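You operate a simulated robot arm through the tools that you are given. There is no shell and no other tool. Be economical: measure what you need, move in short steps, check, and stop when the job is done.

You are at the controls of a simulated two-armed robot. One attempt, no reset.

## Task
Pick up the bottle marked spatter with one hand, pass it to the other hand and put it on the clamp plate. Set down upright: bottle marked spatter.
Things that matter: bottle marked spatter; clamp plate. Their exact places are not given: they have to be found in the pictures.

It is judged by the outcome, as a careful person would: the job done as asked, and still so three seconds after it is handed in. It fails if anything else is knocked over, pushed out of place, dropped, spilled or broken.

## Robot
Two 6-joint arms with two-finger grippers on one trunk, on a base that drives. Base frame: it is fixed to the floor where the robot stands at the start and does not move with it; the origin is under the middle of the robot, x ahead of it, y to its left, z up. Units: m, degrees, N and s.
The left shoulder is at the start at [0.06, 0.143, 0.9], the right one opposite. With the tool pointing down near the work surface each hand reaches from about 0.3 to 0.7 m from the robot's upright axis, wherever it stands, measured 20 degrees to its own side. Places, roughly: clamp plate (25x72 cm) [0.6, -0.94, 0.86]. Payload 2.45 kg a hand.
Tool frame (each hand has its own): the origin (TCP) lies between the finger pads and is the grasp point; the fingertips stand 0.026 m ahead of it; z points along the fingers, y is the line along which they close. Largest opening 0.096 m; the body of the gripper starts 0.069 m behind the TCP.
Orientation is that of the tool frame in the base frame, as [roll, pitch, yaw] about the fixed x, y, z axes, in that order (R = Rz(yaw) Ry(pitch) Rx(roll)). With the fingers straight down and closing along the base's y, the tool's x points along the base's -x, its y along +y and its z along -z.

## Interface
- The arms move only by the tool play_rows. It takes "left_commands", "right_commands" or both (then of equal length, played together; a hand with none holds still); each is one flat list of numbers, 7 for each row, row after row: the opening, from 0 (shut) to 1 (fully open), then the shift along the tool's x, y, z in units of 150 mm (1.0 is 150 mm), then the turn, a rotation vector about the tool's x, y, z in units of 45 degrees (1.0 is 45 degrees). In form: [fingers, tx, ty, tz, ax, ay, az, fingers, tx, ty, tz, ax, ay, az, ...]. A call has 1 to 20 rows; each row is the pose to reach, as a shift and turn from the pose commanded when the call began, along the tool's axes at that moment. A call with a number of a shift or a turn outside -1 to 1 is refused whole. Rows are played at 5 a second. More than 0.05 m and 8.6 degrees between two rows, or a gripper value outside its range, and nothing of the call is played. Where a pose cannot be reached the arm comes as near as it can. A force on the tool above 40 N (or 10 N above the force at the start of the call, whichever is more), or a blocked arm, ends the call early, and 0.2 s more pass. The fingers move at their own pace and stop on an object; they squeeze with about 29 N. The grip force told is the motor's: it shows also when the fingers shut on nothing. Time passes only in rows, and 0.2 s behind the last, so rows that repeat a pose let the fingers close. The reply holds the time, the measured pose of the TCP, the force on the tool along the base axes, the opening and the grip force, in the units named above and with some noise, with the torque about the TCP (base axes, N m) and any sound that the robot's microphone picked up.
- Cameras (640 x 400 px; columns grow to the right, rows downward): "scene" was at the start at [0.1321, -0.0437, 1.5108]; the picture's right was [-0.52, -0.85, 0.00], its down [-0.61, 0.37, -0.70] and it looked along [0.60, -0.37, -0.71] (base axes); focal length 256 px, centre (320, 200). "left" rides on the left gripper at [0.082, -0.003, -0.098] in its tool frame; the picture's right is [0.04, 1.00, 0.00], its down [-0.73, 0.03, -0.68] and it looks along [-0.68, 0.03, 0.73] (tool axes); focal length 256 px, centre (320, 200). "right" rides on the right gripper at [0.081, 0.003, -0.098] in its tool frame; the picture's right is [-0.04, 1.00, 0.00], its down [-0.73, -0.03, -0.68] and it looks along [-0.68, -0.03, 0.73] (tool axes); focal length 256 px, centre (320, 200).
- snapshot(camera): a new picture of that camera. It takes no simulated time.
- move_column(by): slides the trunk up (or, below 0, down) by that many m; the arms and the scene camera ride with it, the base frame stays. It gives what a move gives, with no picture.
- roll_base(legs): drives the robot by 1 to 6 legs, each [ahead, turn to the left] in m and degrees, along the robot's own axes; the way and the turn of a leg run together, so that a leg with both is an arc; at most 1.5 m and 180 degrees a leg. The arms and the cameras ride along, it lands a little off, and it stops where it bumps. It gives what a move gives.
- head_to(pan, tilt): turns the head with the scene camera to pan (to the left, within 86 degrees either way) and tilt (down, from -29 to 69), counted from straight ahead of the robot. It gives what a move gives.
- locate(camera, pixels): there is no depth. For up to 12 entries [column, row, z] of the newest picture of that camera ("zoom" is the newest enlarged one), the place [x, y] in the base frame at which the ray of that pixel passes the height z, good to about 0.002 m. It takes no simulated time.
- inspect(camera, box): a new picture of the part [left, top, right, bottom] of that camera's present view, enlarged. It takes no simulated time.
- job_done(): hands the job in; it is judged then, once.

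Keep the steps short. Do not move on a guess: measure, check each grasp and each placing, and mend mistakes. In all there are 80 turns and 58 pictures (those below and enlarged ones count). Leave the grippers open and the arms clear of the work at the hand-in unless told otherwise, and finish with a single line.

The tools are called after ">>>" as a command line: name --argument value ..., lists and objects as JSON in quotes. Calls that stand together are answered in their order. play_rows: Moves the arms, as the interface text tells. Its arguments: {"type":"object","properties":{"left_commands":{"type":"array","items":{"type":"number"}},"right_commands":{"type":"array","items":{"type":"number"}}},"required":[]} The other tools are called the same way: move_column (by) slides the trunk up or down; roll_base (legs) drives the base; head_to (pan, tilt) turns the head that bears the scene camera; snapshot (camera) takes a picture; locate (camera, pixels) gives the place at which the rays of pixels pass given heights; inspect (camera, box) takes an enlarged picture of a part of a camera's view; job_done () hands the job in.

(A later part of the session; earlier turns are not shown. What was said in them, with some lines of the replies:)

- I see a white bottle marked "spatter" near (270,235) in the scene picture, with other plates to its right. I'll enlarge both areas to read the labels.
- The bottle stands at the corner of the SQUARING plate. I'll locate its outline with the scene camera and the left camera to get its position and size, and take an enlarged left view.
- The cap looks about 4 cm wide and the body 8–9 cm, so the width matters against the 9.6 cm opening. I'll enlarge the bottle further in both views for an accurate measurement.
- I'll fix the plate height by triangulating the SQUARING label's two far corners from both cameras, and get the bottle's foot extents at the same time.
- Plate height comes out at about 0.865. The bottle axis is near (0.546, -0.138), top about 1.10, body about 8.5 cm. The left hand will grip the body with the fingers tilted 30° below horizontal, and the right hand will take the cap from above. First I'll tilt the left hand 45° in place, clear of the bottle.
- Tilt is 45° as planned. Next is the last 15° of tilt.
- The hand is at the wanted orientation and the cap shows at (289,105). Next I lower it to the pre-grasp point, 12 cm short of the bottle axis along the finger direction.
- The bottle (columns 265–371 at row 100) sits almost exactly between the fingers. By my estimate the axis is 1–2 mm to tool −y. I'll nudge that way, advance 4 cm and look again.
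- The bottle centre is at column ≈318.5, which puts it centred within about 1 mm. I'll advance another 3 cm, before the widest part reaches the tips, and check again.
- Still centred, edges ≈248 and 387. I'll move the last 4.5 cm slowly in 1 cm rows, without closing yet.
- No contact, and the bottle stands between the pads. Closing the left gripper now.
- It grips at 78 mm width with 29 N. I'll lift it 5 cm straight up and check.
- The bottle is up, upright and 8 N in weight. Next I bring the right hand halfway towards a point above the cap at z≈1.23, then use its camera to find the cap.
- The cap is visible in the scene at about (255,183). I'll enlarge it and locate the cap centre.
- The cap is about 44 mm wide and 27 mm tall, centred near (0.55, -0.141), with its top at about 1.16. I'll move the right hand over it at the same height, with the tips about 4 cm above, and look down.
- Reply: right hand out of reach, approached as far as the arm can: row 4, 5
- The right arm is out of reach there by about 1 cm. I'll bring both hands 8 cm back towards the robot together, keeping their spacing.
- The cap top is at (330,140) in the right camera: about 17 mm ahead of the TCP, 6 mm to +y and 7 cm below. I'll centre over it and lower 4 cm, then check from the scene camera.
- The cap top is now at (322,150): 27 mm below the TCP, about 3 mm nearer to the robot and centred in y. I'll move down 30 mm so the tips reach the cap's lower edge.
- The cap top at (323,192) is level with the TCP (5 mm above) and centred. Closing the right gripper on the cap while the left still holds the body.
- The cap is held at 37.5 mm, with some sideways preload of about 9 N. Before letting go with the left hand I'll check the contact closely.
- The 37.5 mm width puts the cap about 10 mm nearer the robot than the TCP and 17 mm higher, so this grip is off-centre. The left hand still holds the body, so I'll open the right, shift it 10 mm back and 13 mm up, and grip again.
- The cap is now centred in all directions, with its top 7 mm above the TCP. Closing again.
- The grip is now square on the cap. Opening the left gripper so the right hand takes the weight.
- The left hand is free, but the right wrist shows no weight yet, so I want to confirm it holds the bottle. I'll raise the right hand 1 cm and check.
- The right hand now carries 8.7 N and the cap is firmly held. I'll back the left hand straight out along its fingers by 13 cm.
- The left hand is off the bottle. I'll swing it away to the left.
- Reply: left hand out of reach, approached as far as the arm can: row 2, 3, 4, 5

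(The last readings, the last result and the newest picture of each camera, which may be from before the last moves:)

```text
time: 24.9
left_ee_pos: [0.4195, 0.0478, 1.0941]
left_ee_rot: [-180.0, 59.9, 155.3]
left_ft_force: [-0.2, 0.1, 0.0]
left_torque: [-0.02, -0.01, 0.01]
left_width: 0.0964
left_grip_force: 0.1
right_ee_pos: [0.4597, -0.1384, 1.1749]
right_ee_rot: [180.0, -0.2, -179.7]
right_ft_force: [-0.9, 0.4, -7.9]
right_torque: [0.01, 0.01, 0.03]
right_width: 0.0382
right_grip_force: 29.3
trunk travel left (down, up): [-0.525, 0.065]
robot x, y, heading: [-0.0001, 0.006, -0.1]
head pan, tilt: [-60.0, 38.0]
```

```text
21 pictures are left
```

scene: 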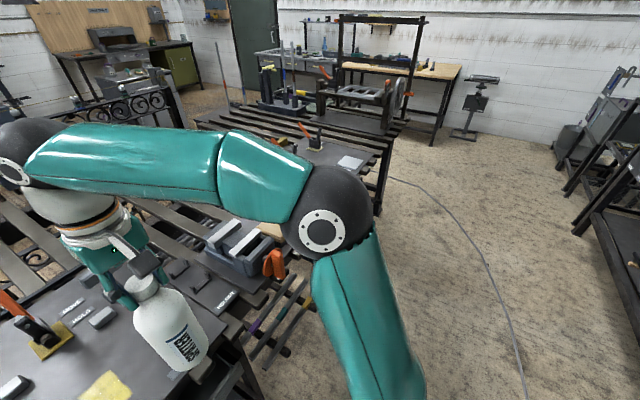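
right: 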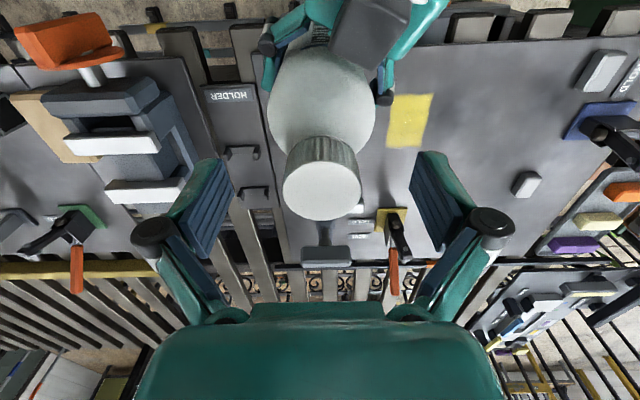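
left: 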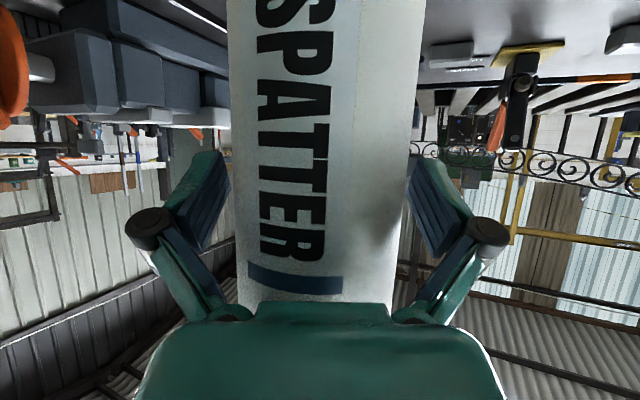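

The bottle hangs upright from the right hand. The clamp plate is about 0.8 m to the right, so the base has to drive. I'll raise the trunk first for clearance and look to the right and left for floor space.

>>> move_column --by 0.06

>>> head_to --pan -86 --tilt 35

>>> snapshot --camera "scene"

>>> head_to --pan 86 --tilt 35

>>> snapshot --camera "scene"

```text
time: 25.9
left_ee_pos: [0.4197, 0.0488, 1.1537]
left_ee_rot: [-180.0, 59.8, 155.2]
left_ft_force: [0.1, -0.2, -0.2]
left_torque: [-0.01, -0.01, -0.03]
left_width: 0.0961
left_grip_force: 0.1
right_ee_pos: [0.46, -0.1366, 1.2338]
right_ee_rot: [180.0, -0.1, -179.8]
right_ft_force: [-0.3, 0.0, -7.6]
right_torque: [-0.02, -0.02, -0.02]
right_width: 0.0383
right_grip_force: 29.0
trunk travel left (down, up): [-0.585, 0.005]
robot x, y, heading: [0.0037, -0.0048, -0.0]
head pan, tilt: [-60.0, 38.0]
```

```text
time: 26.8
left_ee_pos: [0.418, 0.0483, 1.1528]
left_ee_rot: [-180.0, 59.9, 155.2]
left_ft_force: [0.8, 0.2, 1.2]
left_torque: [0.01, 0.02, 0.0]
left_width: 0.0961
left_grip_force: 0.1
right_ee_pos: [0.4592, -0.1387, 1.2337]
right_ee_rot: [180.0, -0.1, -179.8]
right_ft_force: [-0.2, 0.1, -7.4]
right_torque: [0.01, 0.04, 0.0]
right_width: 0.0386
right_grip_force: 28.9
trunk travel left (down, up): [-0.585, 0.005]
robot x, y, heading: [-0.0014, -0.0013, 0.2]
head pan, tilt: [-85.9, 35.0]
```

```text
20 pictures are left
```

scene: 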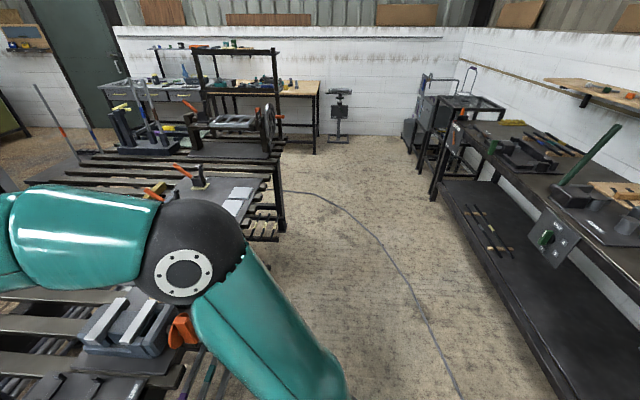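

```text
time: 29.4
left_ee_pos: [0.4193, 0.0491, 1.1526]
left_ee_rot: [180.0, 59.9, 155.2]
left_ft_force: [0.4, 0.1, 0.5]
left_torque: [-0.04, 0.0, 0.0]
left_width: 0.0958
left_grip_force: 0.0
right_ee_pos: [0.4601, -0.1373, 1.2331]
right_ee_rot: [179.9, -0.2, -179.8]
right_ft_force: [-0.6, -1.3, -7.9]
right_torque: [0.0, 0.04, 0.03]
right_width: 0.0384
right_grip_force: 28.8
trunk travel left (down, up): [-0.585, 0.005]
robot x, y, heading: [-0.0011, -0.001, 0.1]
head pan, tilt: [85.9, 35.0]
```

```text
19 pictures are left
```

scene: 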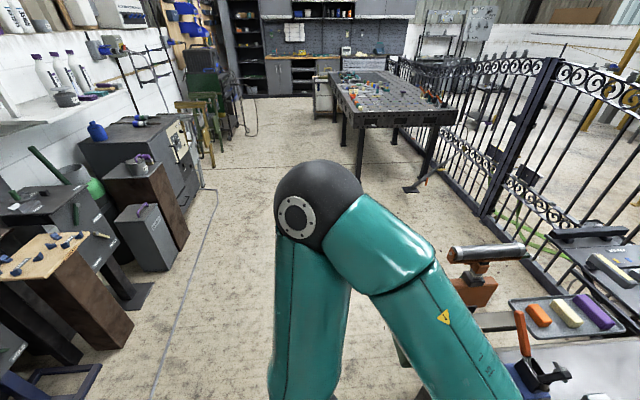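

There is a bench along the back side of the aisle. I'll locate its edges to see how much room there is behind.

>>> locate --camera "scene" --pixels '[[135, 322, 0.0], [100, 348, 0.0], [170, 270, 0.0], [75, 400, 0.0], [85, 235, 0.8], [40, 340, 0.6], [305, 310, 1.1], [310, 205, 1.2]]'

>>> head_to --pan -75 --tilt 60

>>> snapshot --camera "scene"

```text
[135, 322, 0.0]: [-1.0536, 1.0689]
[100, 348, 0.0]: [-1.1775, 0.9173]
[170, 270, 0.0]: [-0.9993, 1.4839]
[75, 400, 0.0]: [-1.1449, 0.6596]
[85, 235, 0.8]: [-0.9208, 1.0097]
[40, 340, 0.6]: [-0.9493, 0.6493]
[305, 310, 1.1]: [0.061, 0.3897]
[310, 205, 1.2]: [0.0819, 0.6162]
```

```text
time: 31.9
left_ee_pos: [0.4194, 0.0494, 1.1528]
left_ee_rot: [-180.0, 59.9, 155.3]
left_ft_force: [0.5, -0.9, 0.1]
left_torque: [0.01, 0.04, -0.04]
left_width: 0.096
left_grip_force: 0.0
right_ee_pos: [0.4597, -0.1368, 1.2347]
right_ee_rot: [-180.0, -0.1, -179.9]
right_ft_force: [0.6, 0.2, -7.5]
right_torque: [-0.01, 0.03, 0.0]
right_width: 0.0384
right_grip_force: 29.0
trunk travel left (down, up): [-0.585, 0.005]
robot x, y, heading: [0.0011, -0.0021, 0.2]
head pan, tilt: [-75.0, 60.0]
```

```text
18 pictures are left
```

scene: 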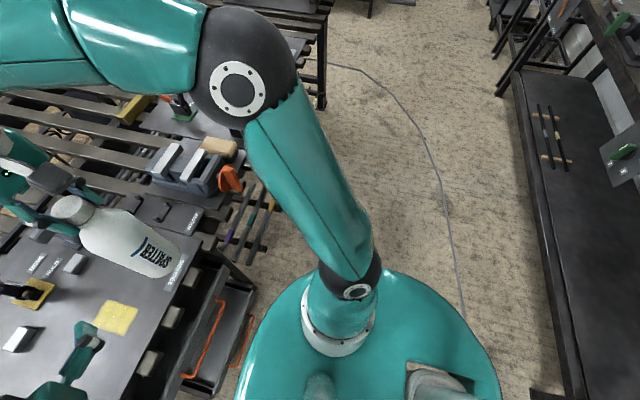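

I'll check the positions of the rack rod ends, the drawer handles, the bench edge and the right elbow before driving.

>>> locate --camera "scene" --pixels '[[272, 200, 0.7], [250, 262, 0.7], [205, 375, 0.5], [250, 330, 0.5], [520, 80, 0.4], [575, 390, 0.4], [238, 88, 1.25], [495, 360, 0.3], [240, 390, 0.3]]'

```text
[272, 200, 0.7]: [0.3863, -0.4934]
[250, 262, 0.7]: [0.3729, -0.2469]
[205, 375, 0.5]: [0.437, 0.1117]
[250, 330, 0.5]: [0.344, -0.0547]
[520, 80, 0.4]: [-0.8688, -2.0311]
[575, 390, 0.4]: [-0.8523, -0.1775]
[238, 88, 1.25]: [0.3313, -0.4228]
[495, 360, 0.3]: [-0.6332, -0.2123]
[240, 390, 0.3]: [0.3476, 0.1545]
```

The racks end at x≈0.37, the bench edge is at −0.86 and the right elbow is near (0.33, −0.42). There's room to back up 10 cm and turn right 90°, so I'll do that first.

>>> roll_base --legs '[[-0.1, 0], [0, -45], [0, -45]]'

>>> head_to --pan 30 --tilt 50

>>> snapshot --camera "scene"

```text
time: 36.6
left_ee_pos: [0.1255, -0.3602, 1.154]
left_ee_rot: [179.8, 59.9, 90.7]
left_ft_force: [-0.5, -1.6, -1.2]
left_torque: [0.03, -0.04, 0.07]
left_width: 0.0958
left_grip_force: 0.1
right_ee_pos: [-0.0246, -0.4774, 1.2318]
right_ee_rot: [179.8, -0.3, 115.9]
right_ft_force: [-1.4, -1.0, -8.0]
right_torque: [0.03, -0.01, -0.02]
right_width: 0.0389
right_grip_force: 29.1
trunk travel left (down, up): [-0.585, 0.005]
robot x, y, heading: [-0.0609, 0.0174, -65.5]
head pan, tilt: [-75.0, 60.0]
stopped in leg 3: the robot was blocked; the commanded pose is now the measured one
```

```text
time: 38.4
left_ee_pos: [0.1293, -0.3577, 1.153]
left_ee_rot: [-179.8, 59.9, 91.1]
left_ft_force: [0.6, -0.5, 0.6]
left_torque: [0.02, 0.01, 0.01]
left_width: 0.0961
left_grip_force: 0.0
right_ee_pos: [-0.0207, -0.4742, 1.2354]
right_ee_rot: [179.9, -0.2, 115.9]
right_ft_force: [-0.2, 0.7, -6.9]
right_torque: [0.01, 0.02, 0.01]
right_width: 0.039
right_grip_force: 28.9
trunk travel left (down, up): [-0.585, 0.005]
robot x, y, heading: [-0.062, 0.0187, -65.5]
head pan, tilt: [30.0, 50.0]
```

```text
17 pictures are left
```

scene: 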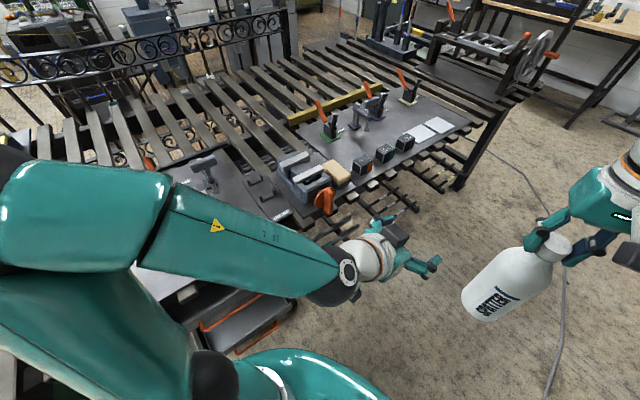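

The turn stopped at −65.5°, so the base touched something, probably the open drawers. I'll look down at the left front of the base.

>>> head_to --pan 45 --tilt 69

>>> snapshot --camera "scene"

```text
time: 39.3
left_ee_pos: [0.1298, -0.3573, 1.1532]
left_ee_rot: [-179.9, 59.9, 91.0]
left_ft_force: [0.3, -0.4, 0.5]
left_torque: [0.02, 0.05, 0.0]
left_width: 0.096
left_grip_force: 0.0
right_ee_pos: [-0.0217, -0.4734, 1.2348]
right_ee_rot: [-180.0, -0.2, 116.0]
right_ft_force: [0.6, 0.7, -7.8]
right_torque: [0.02, -0.01, 0.05]
right_width: 0.0389
right_grip_force: 29.1
trunk travel left (down, up): [-0.585, 0.005]
robot x, y, heading: [-0.0601, 0.0179, -65.6]
head pan, tilt: [45.0, 68.8]
```

```text
16 pictures are left
```

scene: 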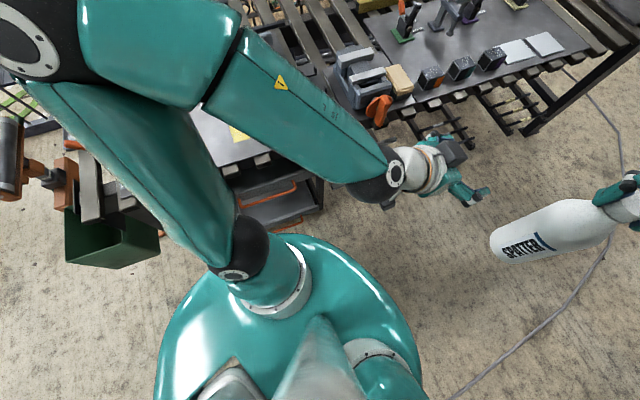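

The base corner is very close to the open drawer under the left arm. I'll retrace to heading 0, back off further, then turn.

>>> roll_base --legs '[[0, 30], [0, 35.5], [-0.2, 0]]'

>>> roll_base --legs '[[0, -45], [0, -45]]'

>>> snapshot --camera "scene"

```text
time: 42.9
left_ee_pos: [0.3658, -0.0061, 1.1542]
left_ee_rot: [-179.6, 59.8, 151.0]
left_ft_force: [0.1, 0.6, 0.0]
left_torque: [-0.03, 0.0, -0.03]
left_width: 0.0958
left_grip_force: 0.0
right_ee_pos: [0.3891, -0.1954, 1.2355]
right_ee_rot: [-179.8, -0.4, 175.5]
right_ft_force: [0.1, 1.9, -6.9]
right_torque: [-0.05, 0.03, 0.0]
right_width: 0.0388
right_grip_force: 28.6
trunk travel left (down, up): [-0.585, 0.005]
robot x, y, heading: [-0.0619, -0.0238, -5.0]
head pan, tilt: [45.0, 68.8]
stopped in leg 2: the robot was blocked; the commanded pose is now the measured one
```

```text
time: 46.8
left_ee_pos: [0.1473, -0.3984, 1.1533]
left_ee_rot: [179.6, 59.7, 87.8]
left_ft_force: [-1.3, 0.0, 0.8]
left_torque: [0.06, -0.06, 0.05]
left_width: 0.0961
left_grip_force: 0.0
right_ee_pos: [-0.0084, -0.507, 1.2335]
right_ee_rot: [179.8, -0.4, 113.2]
right_ft_force: [-2.1, -0.7, -7.8]
right_torque: [-0.02, 0.02, -0.03]
right_width: 0.0388
right_grip_force: 28.7
trunk travel left (down, up): [-0.585, 0.005]
robot x, y, heading: [-0.0238, -0.0063, -68.5]
head pan, tilt: [45.0, 68.8]
stopped in leg 2: the robot was blocked; the commanded pose is now the measured one
```

```text
15 pictures are left
```

scene: 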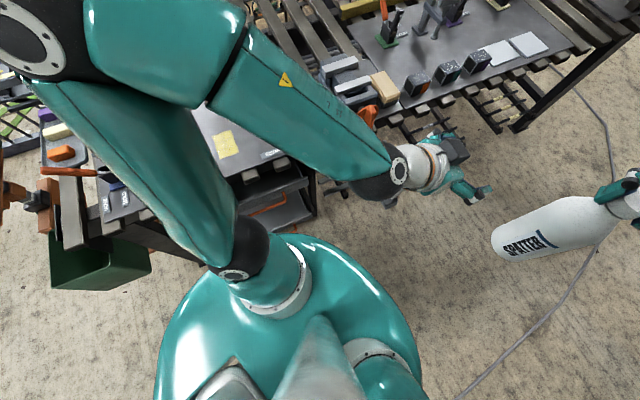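

The base is blocked on both sides, so I need the real shape of the torso and base. I'll locate the deck outline and the table edge near it.

>>> locate --camera "scene" --pixels '[[300, 235, 0.9], [370, 265, 0.9], [415, 360, 0.9], [175, 310, 0.9], [158, 380, 0.9], [300, 235, 0.6], [415, 360, 0.6], [310, 195, 0.6], [315, 215, 0.4], [30, 205, 0.95], [60, 285, 0.5], [150, 270, 0.5]]'

>>> head_to --pan 86 --tilt 60

>>> snapshot --camera "scene"

```text
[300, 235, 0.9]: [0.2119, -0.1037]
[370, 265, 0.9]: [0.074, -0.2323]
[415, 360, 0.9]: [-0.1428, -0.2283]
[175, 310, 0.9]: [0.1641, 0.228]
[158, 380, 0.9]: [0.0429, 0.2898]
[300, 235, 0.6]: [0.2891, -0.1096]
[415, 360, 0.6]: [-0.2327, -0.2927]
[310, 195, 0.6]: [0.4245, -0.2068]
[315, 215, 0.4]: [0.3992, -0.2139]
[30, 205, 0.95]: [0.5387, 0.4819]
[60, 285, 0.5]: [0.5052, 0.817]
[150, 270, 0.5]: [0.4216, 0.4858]
```

```text
time: 47.8
left_ee_pos: [0.1501, -0.3963, 1.1541]
left_ee_rot: [180.0, 59.8, 88.3]
left_ft_force: [-0.4, -0.6, 0.0]
left_torque: [0.0, 0.01, 0.0]
left_width: 0.0957
left_grip_force: 0.1
right_ee_pos: [-0.0054, -0.5051, 1.2346]
right_ee_rot: [179.9, -0.3, 113.2]
right_ft_force: [0.0, -0.2, -7.6]
right_torque: [0.04, 0.01, 0.0]
right_width: 0.0385
right_grip_force: 28.8
trunk travel left (down, up): [-0.585, 0.005]
robot x, y, heading: [-0.0222, -0.0083, -68.7]
head pan, tilt: [85.9, 60.0]
```

```text
14 pictures are left
```

scene: 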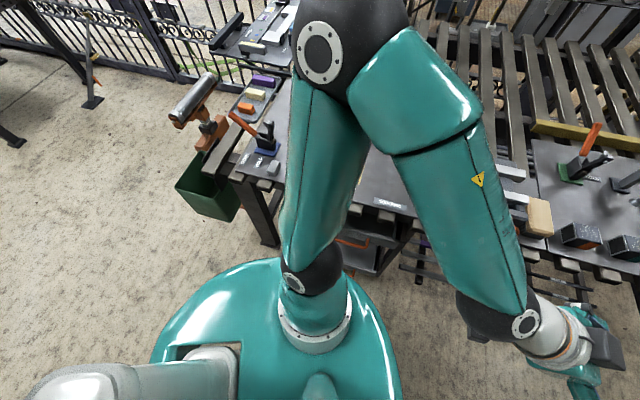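

The deck radius is only about 0.3 m and nothing on the front left touches. The stops seemed to push the robot towards +x, so I'll look at its right rear side.

>>> head_to --pan -86 --tilt 55

>>> snapshot --camera "scene"

```text
time: 50.4
left_ee_pos: [0.1505, -0.3959, 1.1543]
left_ee_rot: [-180.0, 59.7, 88.4]
left_ft_force: [-0.4, 0.1, -0.3]
left_torque: [0.0, 0.01, -0.02]
left_width: 0.096
left_grip_force: 0.1
right_ee_pos: [-0.0052, -0.5037, 1.2363]
right_ee_rot: [179.9, -0.3, 113.3]
right_ft_force: [0.0, 0.0, -7.2]
right_torque: [0.03, -0.01, -0.01]
right_width: 0.0385
right_grip_force: 28.8
trunk travel left (down, up): [-0.585, 0.005]
robot x, y, heading: [-0.0214, -0.0065, -68.7]
head pan, tilt: [-85.9, 55.0]
```

```text
13 pictures are left
```

scene: 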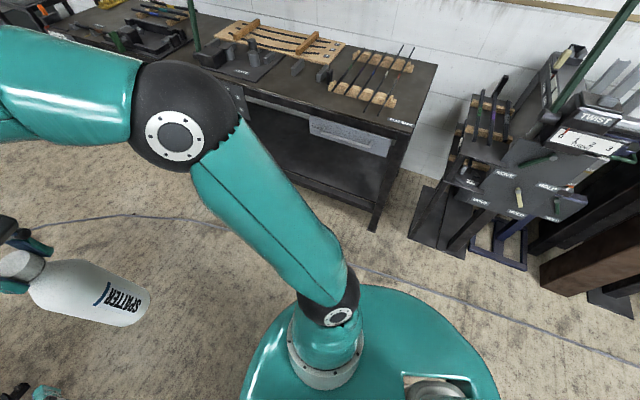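

Nothing is close on this side, so the contact must be front-left, at the drawers. I'll turn back 20° into the known-free range and reverse diagonally away from the tables.

>>> roll_base --legs '[[0, 20], [-0.25, 0]]'

```text
time: 53.5
left_ee_pos: [0.1041, -0.1233, 1.1551]
left_ee_rot: [179.8, 59.9, 107.9]
left_ft_force: [-0.7, 0.2, 0.2]
left_torque: [0.0, -0.04, 0.03]
left_width: 0.0959
left_grip_force: 0.2
right_ee_pos: [-0.0063, -0.2803, 1.2366]
right_ee_rot: [180.0, -0.3, 133.1]
right_ft_force: [-1.1, -0.7, -7.6]
right_torque: [0.04, 0.01, 0.02]
right_width: 0.0387
right_grip_force: 28.7
trunk travel left (down, up): [-0.585, 0.005]
robot x, y, heading: [-0.1891, 0.181, -48.9]
head pan, tilt: [-85.9, 55.0]
```

The robot is at (−0.19, 0.18). Now the rest of the right turn.

>>> roll_base --legs '[[0, -41]]'

```text
time: 56.0
left_ee_pos: [-0.1694, -0.2434, 1.1541]
left_ee_rot: [179.9, 59.9, 66.8]
left_ft_force: [0.0, -0.5, -0.6]
left_torque: [0.01, -0.04, 0.02]
left_width: 0.0957
left_grip_force: 0.1
right_ee_pos: [-0.3545, -0.288, 1.2359]
right_ee_rot: [179.9, -0.3, 91.8]
right_ft_force: [-0.3, 0.2, -7.5]
right_torque: [0.03, -0.02, 0.0]
right_width: 0.0389
right_grip_force: 29.2
trunk travel left (down, up): [-0.585, 0.005]
robot x, y, heading: [-0.1573, 0.185, -89.4]
head pan, tilt: [-85.9, 55.0]
```

The turn completed at −89°. Driving ahead along the tables 0.9 m.

>>> roll_base --legs '[[0.45, 0], [0.45, 0]]'

>>> head_to --pan 60 --tilt 50

>>> snapshot --camera "scene"

```text
time: 61.1
left_ee_pos: [-0.1654, -1.1375, 1.1549]
left_ee_rot: [179.9, 59.7, 66.8]
left_ft_force: [0.0, -1.3, 0.2]
left_torque: [-0.03, 0.03, -0.03]
left_width: 0.096
left_grip_force: 0.1
right_ee_pos: [-0.35, -1.1829, 1.2358]
right_ee_rot: [179.9, -0.3, 91.9]
right_ft_force: [-1.1, -1.0, -8.4]
right_torque: [0.05, -0.01, -0.01]
right_width: 0.0384
right_grip_force: 29.0
trunk travel left (down, up): [-0.585, 0.005]
robot x, y, heading: [-0.1513, -0.7098, -89.6]
head pan, tilt: [-85.9, 55.0]
```

```text
time: 63.4
left_ee_pos: [-0.1652, -1.1372, 1.1552]
left_ee_rot: [179.9, 59.8, 66.7]
left_ft_force: [-0.2, 0.1, -0.2]
left_torque: [0.04, 0.02, 0.01]
left_width: 0.0957
left_grip_force: 0.1
right_ee_pos: [-0.35, -1.1814, 1.2381]
right_ee_rot: [179.9, -0.4, 91.8]
right_ft_force: [-1.1, -0.1, -8.0]
right_torque: [0.02, -0.02, 0.0]
right_width: 0.0388
right_grip_force: 28.4
trunk travel left (down, up): [-0.585, 0.005]
robot x, y, heading: [-0.1512, -0.7125, -89.5]
head pan, tilt: [60.0, 50.0]
```

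```text
12 pictures are left
```

scene: 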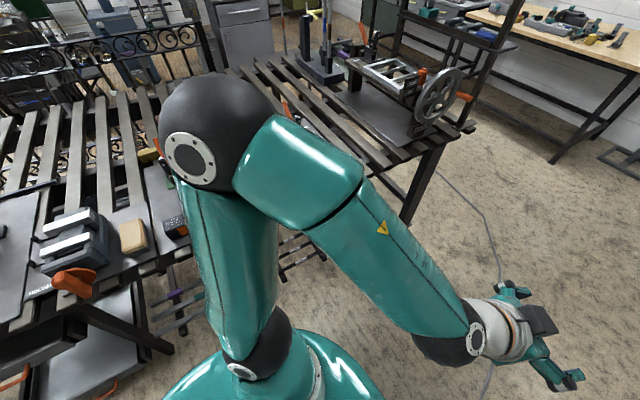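

I'm alongside the clamp plate at y≈−0.71. Turning left 90° to face it; at this distance the arms stay short of the table.

>>> roll_base --legs '[[0, 45], [0, 44.5]]'

>>> head_to --pan -20 --tilt 50

>>> snapshot --camera "scene"

```text
time: 67.6
left_ee_pos: [0.2502, -0.8609, 1.1571]
left_ee_rot: [-179.6, 59.9, 137.8]
left_ft_force: [0.2, 2.3, -0.5]
left_torque: [-0.03, 0.04, -0.12]
left_width: 0.096
left_grip_force: 0.1
right_ee_pos: [0.2305, -1.0512, 1.2368]
right_ee_rot: [-179.8, -0.5, 162.6]
right_ft_force: [0.6, 1.9, -7.8]
right_torque: [-0.02, 0.05, -0.03]
right_width: 0.0389
right_grip_force: 28.8
trunk travel left (down, up): [-0.585, 0.005]
robot x, y, heading: [-0.1689, -0.76, -17.2]
head pan, tilt: [60.0, 50.0]
stopped in leg 2: the robot was blocked; the commanded pose is now the measured one
```

```text
time: 69.1
left_ee_pos: [0.2455, -0.8668, 1.156]
left_ee_rot: [179.9, 59.8, 137.4]
left_ft_force: [0.2, -0.8, -0.5]
left_torque: [0.0, -0.02, -0.03]
left_width: 0.0961
left_grip_force: 0.1
right_ee_pos: [0.2277, -1.0547, 1.2372]
right_ee_rot: [-180.0, -0.3, 162.5]
right_ft_force: [0.3, -0.4, -8.1]
right_torque: [0.0, 0.05, 0.02]
right_width: 0.0389
right_grip_force: 28.8
trunk travel left (down, up): [-0.585, 0.005]
robot x, y, heading: [-0.1675, -0.7621, -17.3]
head pan, tilt: [-20.0, 50.0]
```

```text
11 pictures are left
```

scene: 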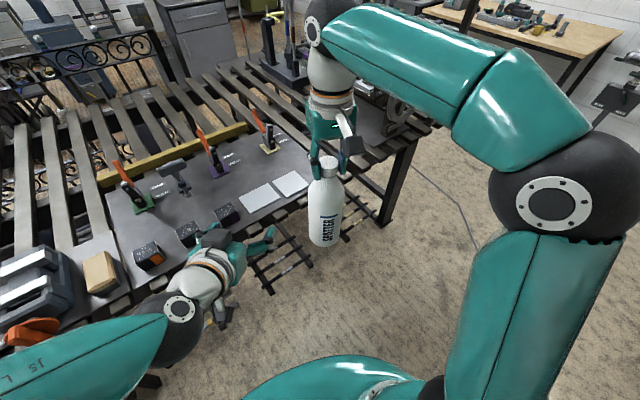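

The turn was blocked at −17°, and now I suspect the rear touches the bench. I'll locate the plate's free spot and obstacles, drive 10 cm ahead and finish the turn.

>>> locate --camera "scene" --pixels '[[205, 193, 0.865], [165, 218, 0.865], [225, 222, 0.865], [225, 204, 0.92], [188, 185, 0.865], [240, 190, 0.865], [235, 170, 0.865], [145, 208, 0.865], [228, 178, 0.865], [300, 250, 0.7], [275, 290, 0.7], [108, 195, 0.865]]'

>>> inspect --camera "scene" --box '[90, 110, 330, 280]'

>>> roll_base --legs '[[0.1, 0], [0, 17]]'

```text
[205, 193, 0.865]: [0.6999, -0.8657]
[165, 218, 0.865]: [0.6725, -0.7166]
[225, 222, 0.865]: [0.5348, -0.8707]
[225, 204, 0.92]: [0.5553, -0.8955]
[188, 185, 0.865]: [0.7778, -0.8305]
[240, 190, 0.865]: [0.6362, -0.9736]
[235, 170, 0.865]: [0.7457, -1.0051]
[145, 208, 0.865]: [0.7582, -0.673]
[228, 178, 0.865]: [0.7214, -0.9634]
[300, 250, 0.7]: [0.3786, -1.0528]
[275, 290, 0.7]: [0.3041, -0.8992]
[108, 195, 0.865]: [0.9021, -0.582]
```

```text
2.35 times, centred on (210, 195) of scene
```

zoom: 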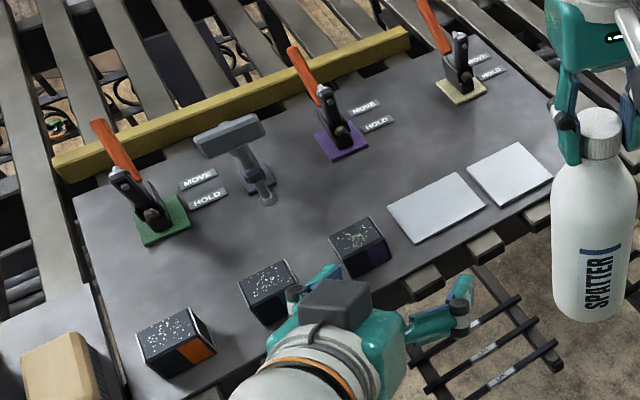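

```text
time: 71.3
left_ee_pos: [0.3557, -0.7661, 1.1566]
left_ee_rot: [-180.0, 59.7, 154.7]
left_ft_force: [-0.4, 0.3, -0.2]
left_torque: [0.0, 0.01, 0.02]
left_width: 0.0959
left_grip_force: 0.1
right_ee_pos: [0.3945, -0.9528, 1.2375]
right_ee_rot: [-179.9, -0.4, 180.0]
right_ft_force: [0.1, 0.1, -8.0]
right_torque: [-0.02, -0.01, -0.04]
right_width: 0.0388
right_grip_force: 28.9
trunk travel left (down, up): [-0.585, 0.005]
robot x, y, heading: [-0.0758, -0.7982, 0.3]
head pan, tilt: [-20.0, 50.0]
```

The robot faces the plate at (−0.076, −0.798). The free spot is around (0.64, −0.89), behind the blocks and in front of the clamps, and it needs about 7 cm more reach. I'll check the gap between the base and the front rack before driving closer.

>>> head_to --pan -15 --tilt 62

>>> snapshot --camera "scene"

```text
time: 72.1
left_ee_pos: [0.3561, -0.7667, 1.1575]
left_ee_rot: [179.9, 59.8, 154.9]
left_ft_force: [0.0, -0.8, -0.5]
left_torque: [0.0, 0.02, -0.04]
left_width: 0.0958
left_grip_force: 0.0
right_ee_pos: [0.3951, -0.9529, 1.2377]
right_ee_rot: [-180.0, -0.4, 179.8]
right_ft_force: [-0.3, 1.0, -7.5]
right_torque: [-0.03, 0.05, -0.01]
right_width: 0.0387
right_grip_force: 28.8
trunk travel left (down, up): [-0.585, 0.005]
robot x, y, heading: [-0.0725, -0.8021, -0.0]
head pan, tilt: [-15.0, 62.0]
```

```text
9 pictures are left
```

scene: 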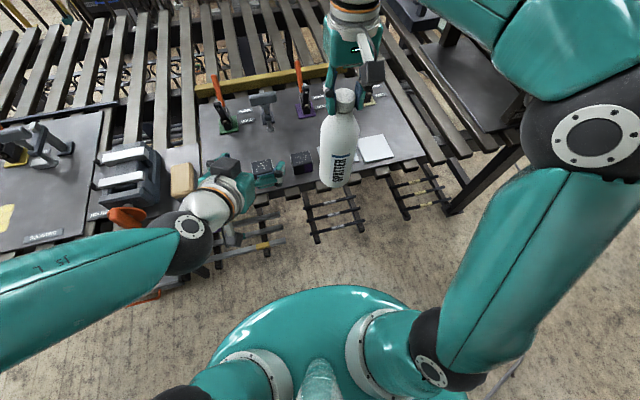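

There's a clear gap of more than 10 cm between the base and the rack. Driving ahead 8 cm.

>>> roll_base --legs '[[0.08, 0]]'

>>> snapshot --camera "scene"

```text
time: 73.1
left_ee_pos: [0.4378, -0.766, 1.156]
left_ee_rot: [-180.0, 59.7, 154.9]
left_ft_force: [1.2, 0.0, -0.2]
left_torque: [0.01, 0.04, -0.02]
left_width: 0.0962
left_grip_force: 0.0
right_ee_pos: [0.4764, -0.9514, 1.2383]
right_ee_rot: [179.9, -0.4, 179.8]
right_ft_force: [1.4, -0.5, -8.3]
right_torque: [0.0, 0.02, 0.0]
right_width: 0.039
right_grip_force: 28.5
trunk travel left (down, up): [-0.585, 0.005]
robot x, y, heading: [0.0036, -0.7958, 0.3]
head pan, tilt: [-15.0, 62.0]
```

```text
8 pictures are left
```

scene: 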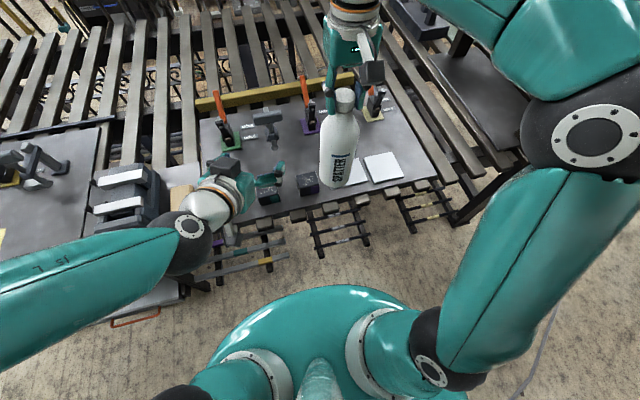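

I'll enlarge the plate to pick the spot and measure the neighbouring things.

>>> inspect --camera "scene" --box '[190, 75, 430, 225]'

```text
2.67 times, centred on (310, 150) of scene
```

zoom: 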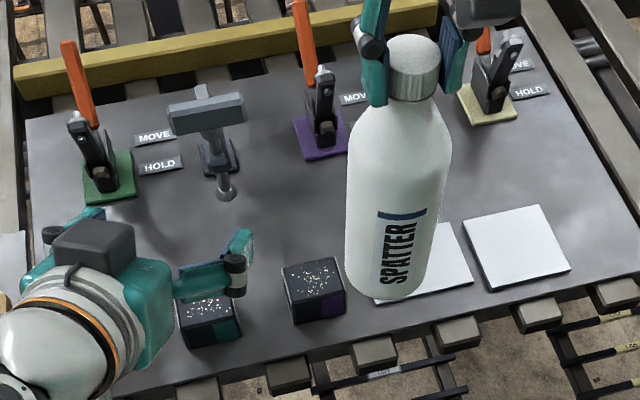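

>>> locate --camera "zoom" --pixels '[[30, 120, 0.865], [520, 25, 0.865], [640, 270, 0.865], [110, 400, 0.865], [226, 195, 0.88], [300, 157, 0.865], [348, 150, 0.865], [335, 258, 0.91], [283, 268, 0.91], [455, 222, 0.865], [290, 215, 0.865], [232, 285, 0.865]]'

```text
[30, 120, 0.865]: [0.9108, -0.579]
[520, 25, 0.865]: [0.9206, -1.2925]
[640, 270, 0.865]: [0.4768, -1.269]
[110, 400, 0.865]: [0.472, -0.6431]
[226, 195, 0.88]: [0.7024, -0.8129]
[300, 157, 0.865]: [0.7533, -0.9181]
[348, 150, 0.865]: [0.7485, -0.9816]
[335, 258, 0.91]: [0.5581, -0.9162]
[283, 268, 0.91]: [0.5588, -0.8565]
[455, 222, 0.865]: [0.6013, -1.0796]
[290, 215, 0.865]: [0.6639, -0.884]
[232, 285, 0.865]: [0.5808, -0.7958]
```

The free spot is at about (0.63, −0.905): blocks end at x 0.56, clamps begin at 0.75, papers begin beyond y −0.96. I'll carry the bottle there, staying about 3 cm above the blocks.

>>> play_rows --right_commands '[0, -0.2, 0.06, 0.05, 0, 0, 0, 0, -0.4, 0.12, 0.1, 0, 0, 0, 0, -0.6, 0.18, 0.15, 0, 0, 0, 0, -0.8, 0.25, 0.2, 0, 0, 0, 0, -1.0, 0.31, 0.253, 0, 0, 0, 0, -1.0, 0.31, 0.253, 0, 0, 0]'

>>> inspect --camera "scene" --box '[190, 75, 430, 225]'

```text
time: 74.5
left_ee_pos: [0.4371, -0.7666, 1.1571]
left_ee_rot: [-180.0, 59.8, 154.8]
left_ft_force: [-0.1, 0.3, 0.4]
left_torque: [0.01, -0.02, -0.01]
left_width: 0.0961
left_grip_force: 0.0
right_ee_pos: [0.6046, -0.9067, 1.1903]
right_ee_rot: [180.0, -0.4, 179.9]
right_ft_force: [0.4, 0.1, -7.9]
right_torque: [-0.05, 0.02, 0.01]
right_width: 0.039
right_grip_force: 29.6
right hand out of reach, approached as far as the arm can: row 5, 6
trunk travel left (down, up): [-0.585, 0.005]
robot x, y, heading: [0.0038, -0.7958, -0.1]
head pan, tilt: [-15.0, 62.0]
```

```text
2.67 times, centred on (310, 150) of scene
```

zoom: 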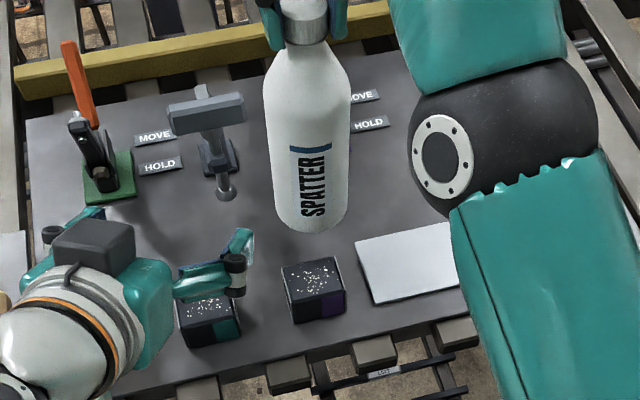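

The arm stopped at x=0.605, slightly close to the block. The base still has about 10 cm to the rack, so I'll roll 3 cm ahead.

>>> roll_base --legs '[[0.03, 0]]'

```text
time: 75.4
left_ee_pos: [0.4668, -0.7649, 1.1571]
left_ee_rot: [180.0, 59.6, 154.8]
left_ft_force: [0.3, 0.7, -0.1]
left_torque: [-0.02, 0.01, -0.03]
left_width: 0.096
left_grip_force: 0.1
right_ee_pos: [0.6352, -0.907, 1.1898]
right_ee_rot: [-180.0, -0.3, 179.9]
right_ft_force: [0.4, 0.4, -7.7]
right_torque: [-0.02, 0.04, -0.02]
right_width: 0.0386
right_grip_force: 29.0
trunk travel left (down, up): [-0.585, 0.005]
robot x, y, heading: [0.0333, -0.7985, 0.0]
head pan, tilt: [-15.0, 62.0]
```

The right TCP is over (0.635, −0.907). By my record the bottle touches down at TCP z≈1.115. I'll lower to 1.127 first.

>>> play_rows --right_commands '[0, 0.15, 0.02, 0.12, 0, 0, 0, 0, 0.16, 0.02, 0.25, 0, 0, 0, 0, 0.16, 0.02, 0.37, 0, 0, 0, 0, 0.16, 0.02, 0.487, 0, 0, 0, 0, 0.16, 0.02, 0.487, 0, 0, 0]'

>>> inspect --camera "scene" --box '[230, 75, 390, 205]'

```text
time: 76.6
left_ee_pos: [0.4644, -0.7658, 1.1577]
left_ee_rot: [179.9, 59.9, 154.8]
left_ft_force: [0.4, -0.3, 0.0]
left_torque: [0.03, -0.01, 0.02]
left_width: 0.096
left_grip_force: 0.0
right_ee_pos: [0.6083, -0.9037, 1.1198]
right_ee_rot: [-180.0, -0.1, 179.9]
right_ft_force: [-1.5, 0.7, 2.0]
right_torque: [-0.23, 0.19, -0.06]
right_width: 0.0391
right_grip_force: 29.2
trunk travel left (down, up): [-0.585, 0.005]
robot x, y, heading: [0.0364, -0.7964, 0.1]
head pan, tilt: [-15.0, 62.0]
```

```text
3.08 times, centred on (310, 140) of scene
```

zoom: 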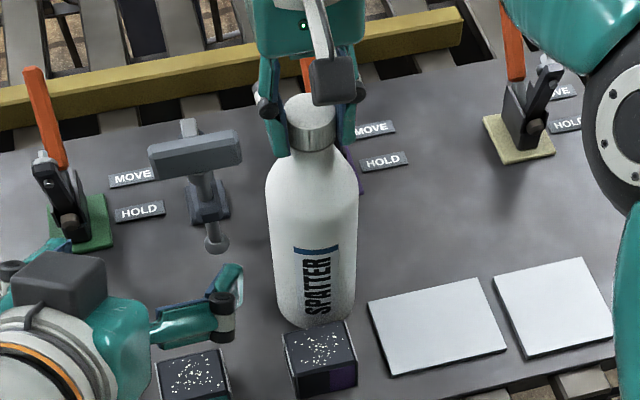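

The force went from −8 to +2 N, so the bottle has touched something, and x ended at 0.608. I'll check how close it is to the block.

>>> locate --camera "zoom" --pixels '[[313, 329, 0.865], [275, 300, 0.865], [355, 300, 0.865], [345, 322, 0.91], [284, 333, 0.91], [370, 303, 0.867]]'

>>> inspect --camera "scene" --box '[285, 150, 335, 185]'

```text
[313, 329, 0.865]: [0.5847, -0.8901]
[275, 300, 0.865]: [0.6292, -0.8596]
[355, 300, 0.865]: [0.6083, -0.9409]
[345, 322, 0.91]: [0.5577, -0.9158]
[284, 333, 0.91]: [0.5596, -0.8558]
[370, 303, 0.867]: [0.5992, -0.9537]
```

```text
11.43 times, centred on (310, 168) of scene
```

zoom: 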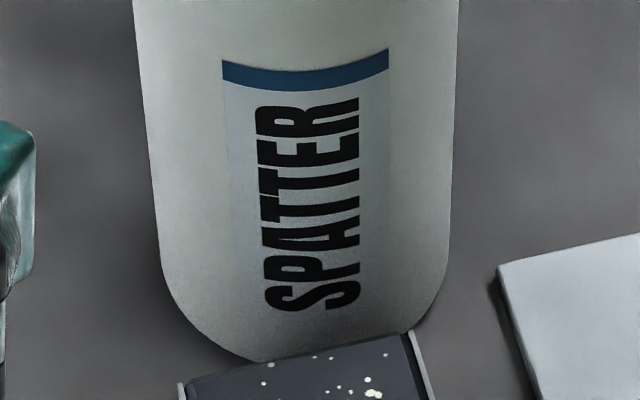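

The bottle stands on the plate, about 1 cm behind the block and 1 cm from the paper. For better margin I'll lift it 1 cm, move it 22 mm further in and 6 mm to the left, and set it down again.

>>> play_rows --right_commands '[0, 0, 0, -0.08, 0, 0, 0, 0, -0.07, 0.02, -0.08, 0, 0, 0, 0, -0.147, 0.04, -0.08, 0, 0, 0, 0, -0.147, 0.04, -0.04, 0, 0, 0, 0, -0.147, 0.04, -0.01, 0, 0, 0, 0, -0.147, 0.04, 0.0, 0, 0, 0, 0, -0.147, 0.04, 0.0, 0, 0, 0]'

```text
time: 78.2
left_ee_pos: [0.4649, -0.7659, 1.1569]
left_ee_rot: [179.9, 59.9, 154.8]
left_ft_force: [-0.5, -0.3, -0.3]
left_torque: [0.01, -0.02, -0.02]
left_width: 0.096
left_grip_force: 0.0
right_ee_pos: [0.6312, -0.8984, 1.12]
right_ee_rot: [179.9, -0.1, 179.9]
right_ft_force: [0.1, 0.5, 3.3]
right_torque: [-0.3, -0.26, -0.02]
right_width: 0.0386
right_grip_force: 29.4
trunk travel left (down, up): [-0.585, 0.005]
robot x, y, heading: [0.036, -0.8, 0.1]
head pan, tilt: [-15.0, 62.0]
```

It is down on the plate (force +3 N, weight carried). Opening the right gripper.

>>> play_rows --right_commands '[0.5, 0, 0, 0, 0, 0, 0, 1, 0, 0, 0, 0, 0, 0, 1, 0, 0, 0, 0, 0, 0, 1, 0, 0, 0, 0, 0, 0]'

>>> snapshot --camera "right"

```text
time: 79.2
left_ee_pos: [0.465, -0.7641, 1.1575]
left_ee_rot: [179.9, 59.7, 154.9]
left_ft_force: [0.7, 0.5, 0.6]
left_torque: [-0.03, 0.01, 0.01]
left_width: 0.0958
left_grip_force: 0.1
right_ee_pos: [0.6313, -0.8982, 1.1181]
right_ee_rot: [-179.9, -0.4, 180.0]
right_ft_force: [0.4, -0.4, -0.9]
right_torque: [0.02, 0.01, -0.01]
right_width: 0.096
right_grip_force: 0.0
trunk travel left (down, up): [-0.585, 0.005]
robot x, y, heading: [0.0398, -0.7991, 0.0]
head pan, tilt: [-15.0, 62.0]
```

```text
3 pictures are left
```

right: 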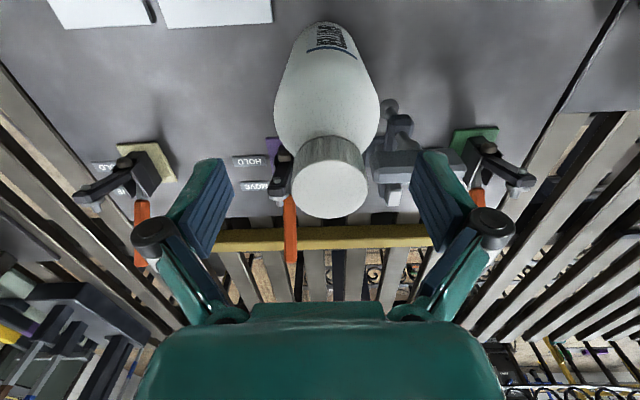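

The bottle stands free between the open fingers. I'll lift straight up 6.5 cm, then withdraw towards the robot.

>>> play_rows --right_commands '[1, 0, 0, -0.15, 0, 0, 0, 1, 0, 0, -0.3, 0, 0, 0, 1, 0, 0, -0.43, 0, 0, 0, 1, 0.2, -0.05, -0.5, 0, 0, 0, 1, 0.5, -0.1, -0.6, 0, 0, 0, 1, 0.8, -0.2, -0.65, 0, 0, 0, 1, 0.8, -0.2, -0.65, 0, 0, 0]'

>>> snapshot --camera "scene"

```text
time: 80.8
left_ee_pos: [0.4658, -0.7649, 1.1571]
left_ee_rot: [180.0, 59.9, 154.9]
left_ft_force: [1.0, 0.5, -1.0]
left_torque: [-0.02, -0.02, 0.0]
left_width: 0.0958
left_grip_force: 0.1
right_ee_pos: [0.5115, -0.9251, 1.2165]
right_ee_rot: [-180.0, -0.3, 179.9]
right_ft_force: [0.5, 0.3, 0.1]
right_torque: [-0.03, 0.01, 0.0]
right_width: 0.0959
right_grip_force: 0.1
trunk travel left (down, up): [-0.585, 0.005]
robot x, y, heading: [0.0367, -0.7953, 0.3]
head pan, tilt: [-15.0, 62.0]
```

```text
2 pictures are left
```

scene: 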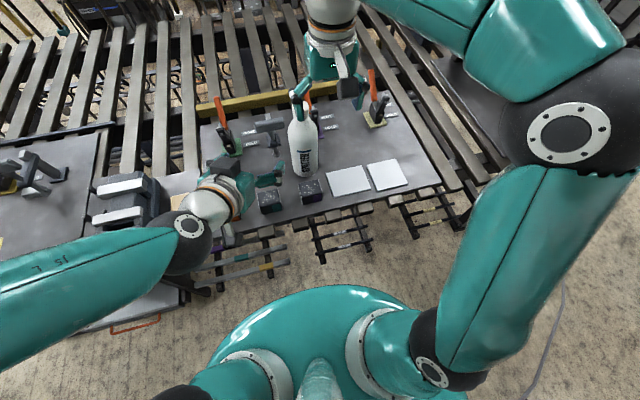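

The bottle stands upright on the clamp plate and nothing around it has moved. I'll back the robot 8 cm so both hands are clear.

>>> roll_base --legs '[[-0.08, 0]]'

>>> snapshot --camera "scene"

```text
time: 81.8
left_ee_pos: [0.3823, -0.7661, 1.1583]
left_ee_rot: [179.8, 60.0, 154.7]
left_ft_force: [-0.3, 0.2, -0.2]
left_torque: [0.02, -0.04, 0.04]
left_width: 0.096
left_grip_force: 0.0
right_ee_pos: [0.4281, -0.9257, 1.217]
right_ee_rot: [-180.0, -0.2, 179.8]
right_ft_force: [-0.6, -0.1, 0.2]
right_torque: [0.03, -0.06, 0.02]
right_width: 0.0958
right_grip_force: 0.0
trunk travel left (down, up): [-0.585, 0.005]
robot x, y, heading: [-0.0448, -0.7985, 0.1]
head pan, tilt: [-15.0, 62.0]
```

```text
1 pictures are left
```

scene: 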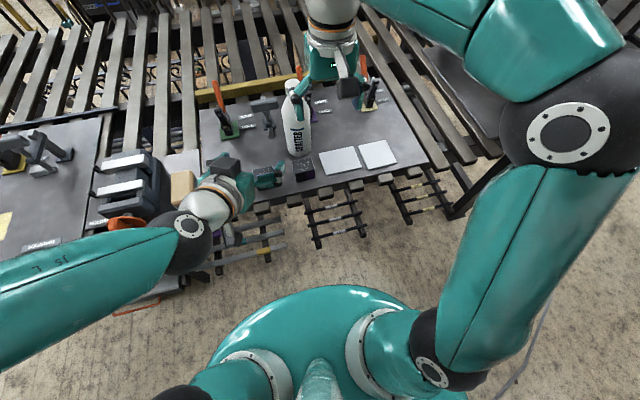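

The bottle is upright on the plate, both grippers are open and clear. Handing in.

>>> job_done

```text
The job is handed in.
```

The spatter bottle was picked up with the left hand, passed to the right, and now stands upright on the clamp plate; the base was blocked on three turns, and the pictures show nothing moved or knocked over.
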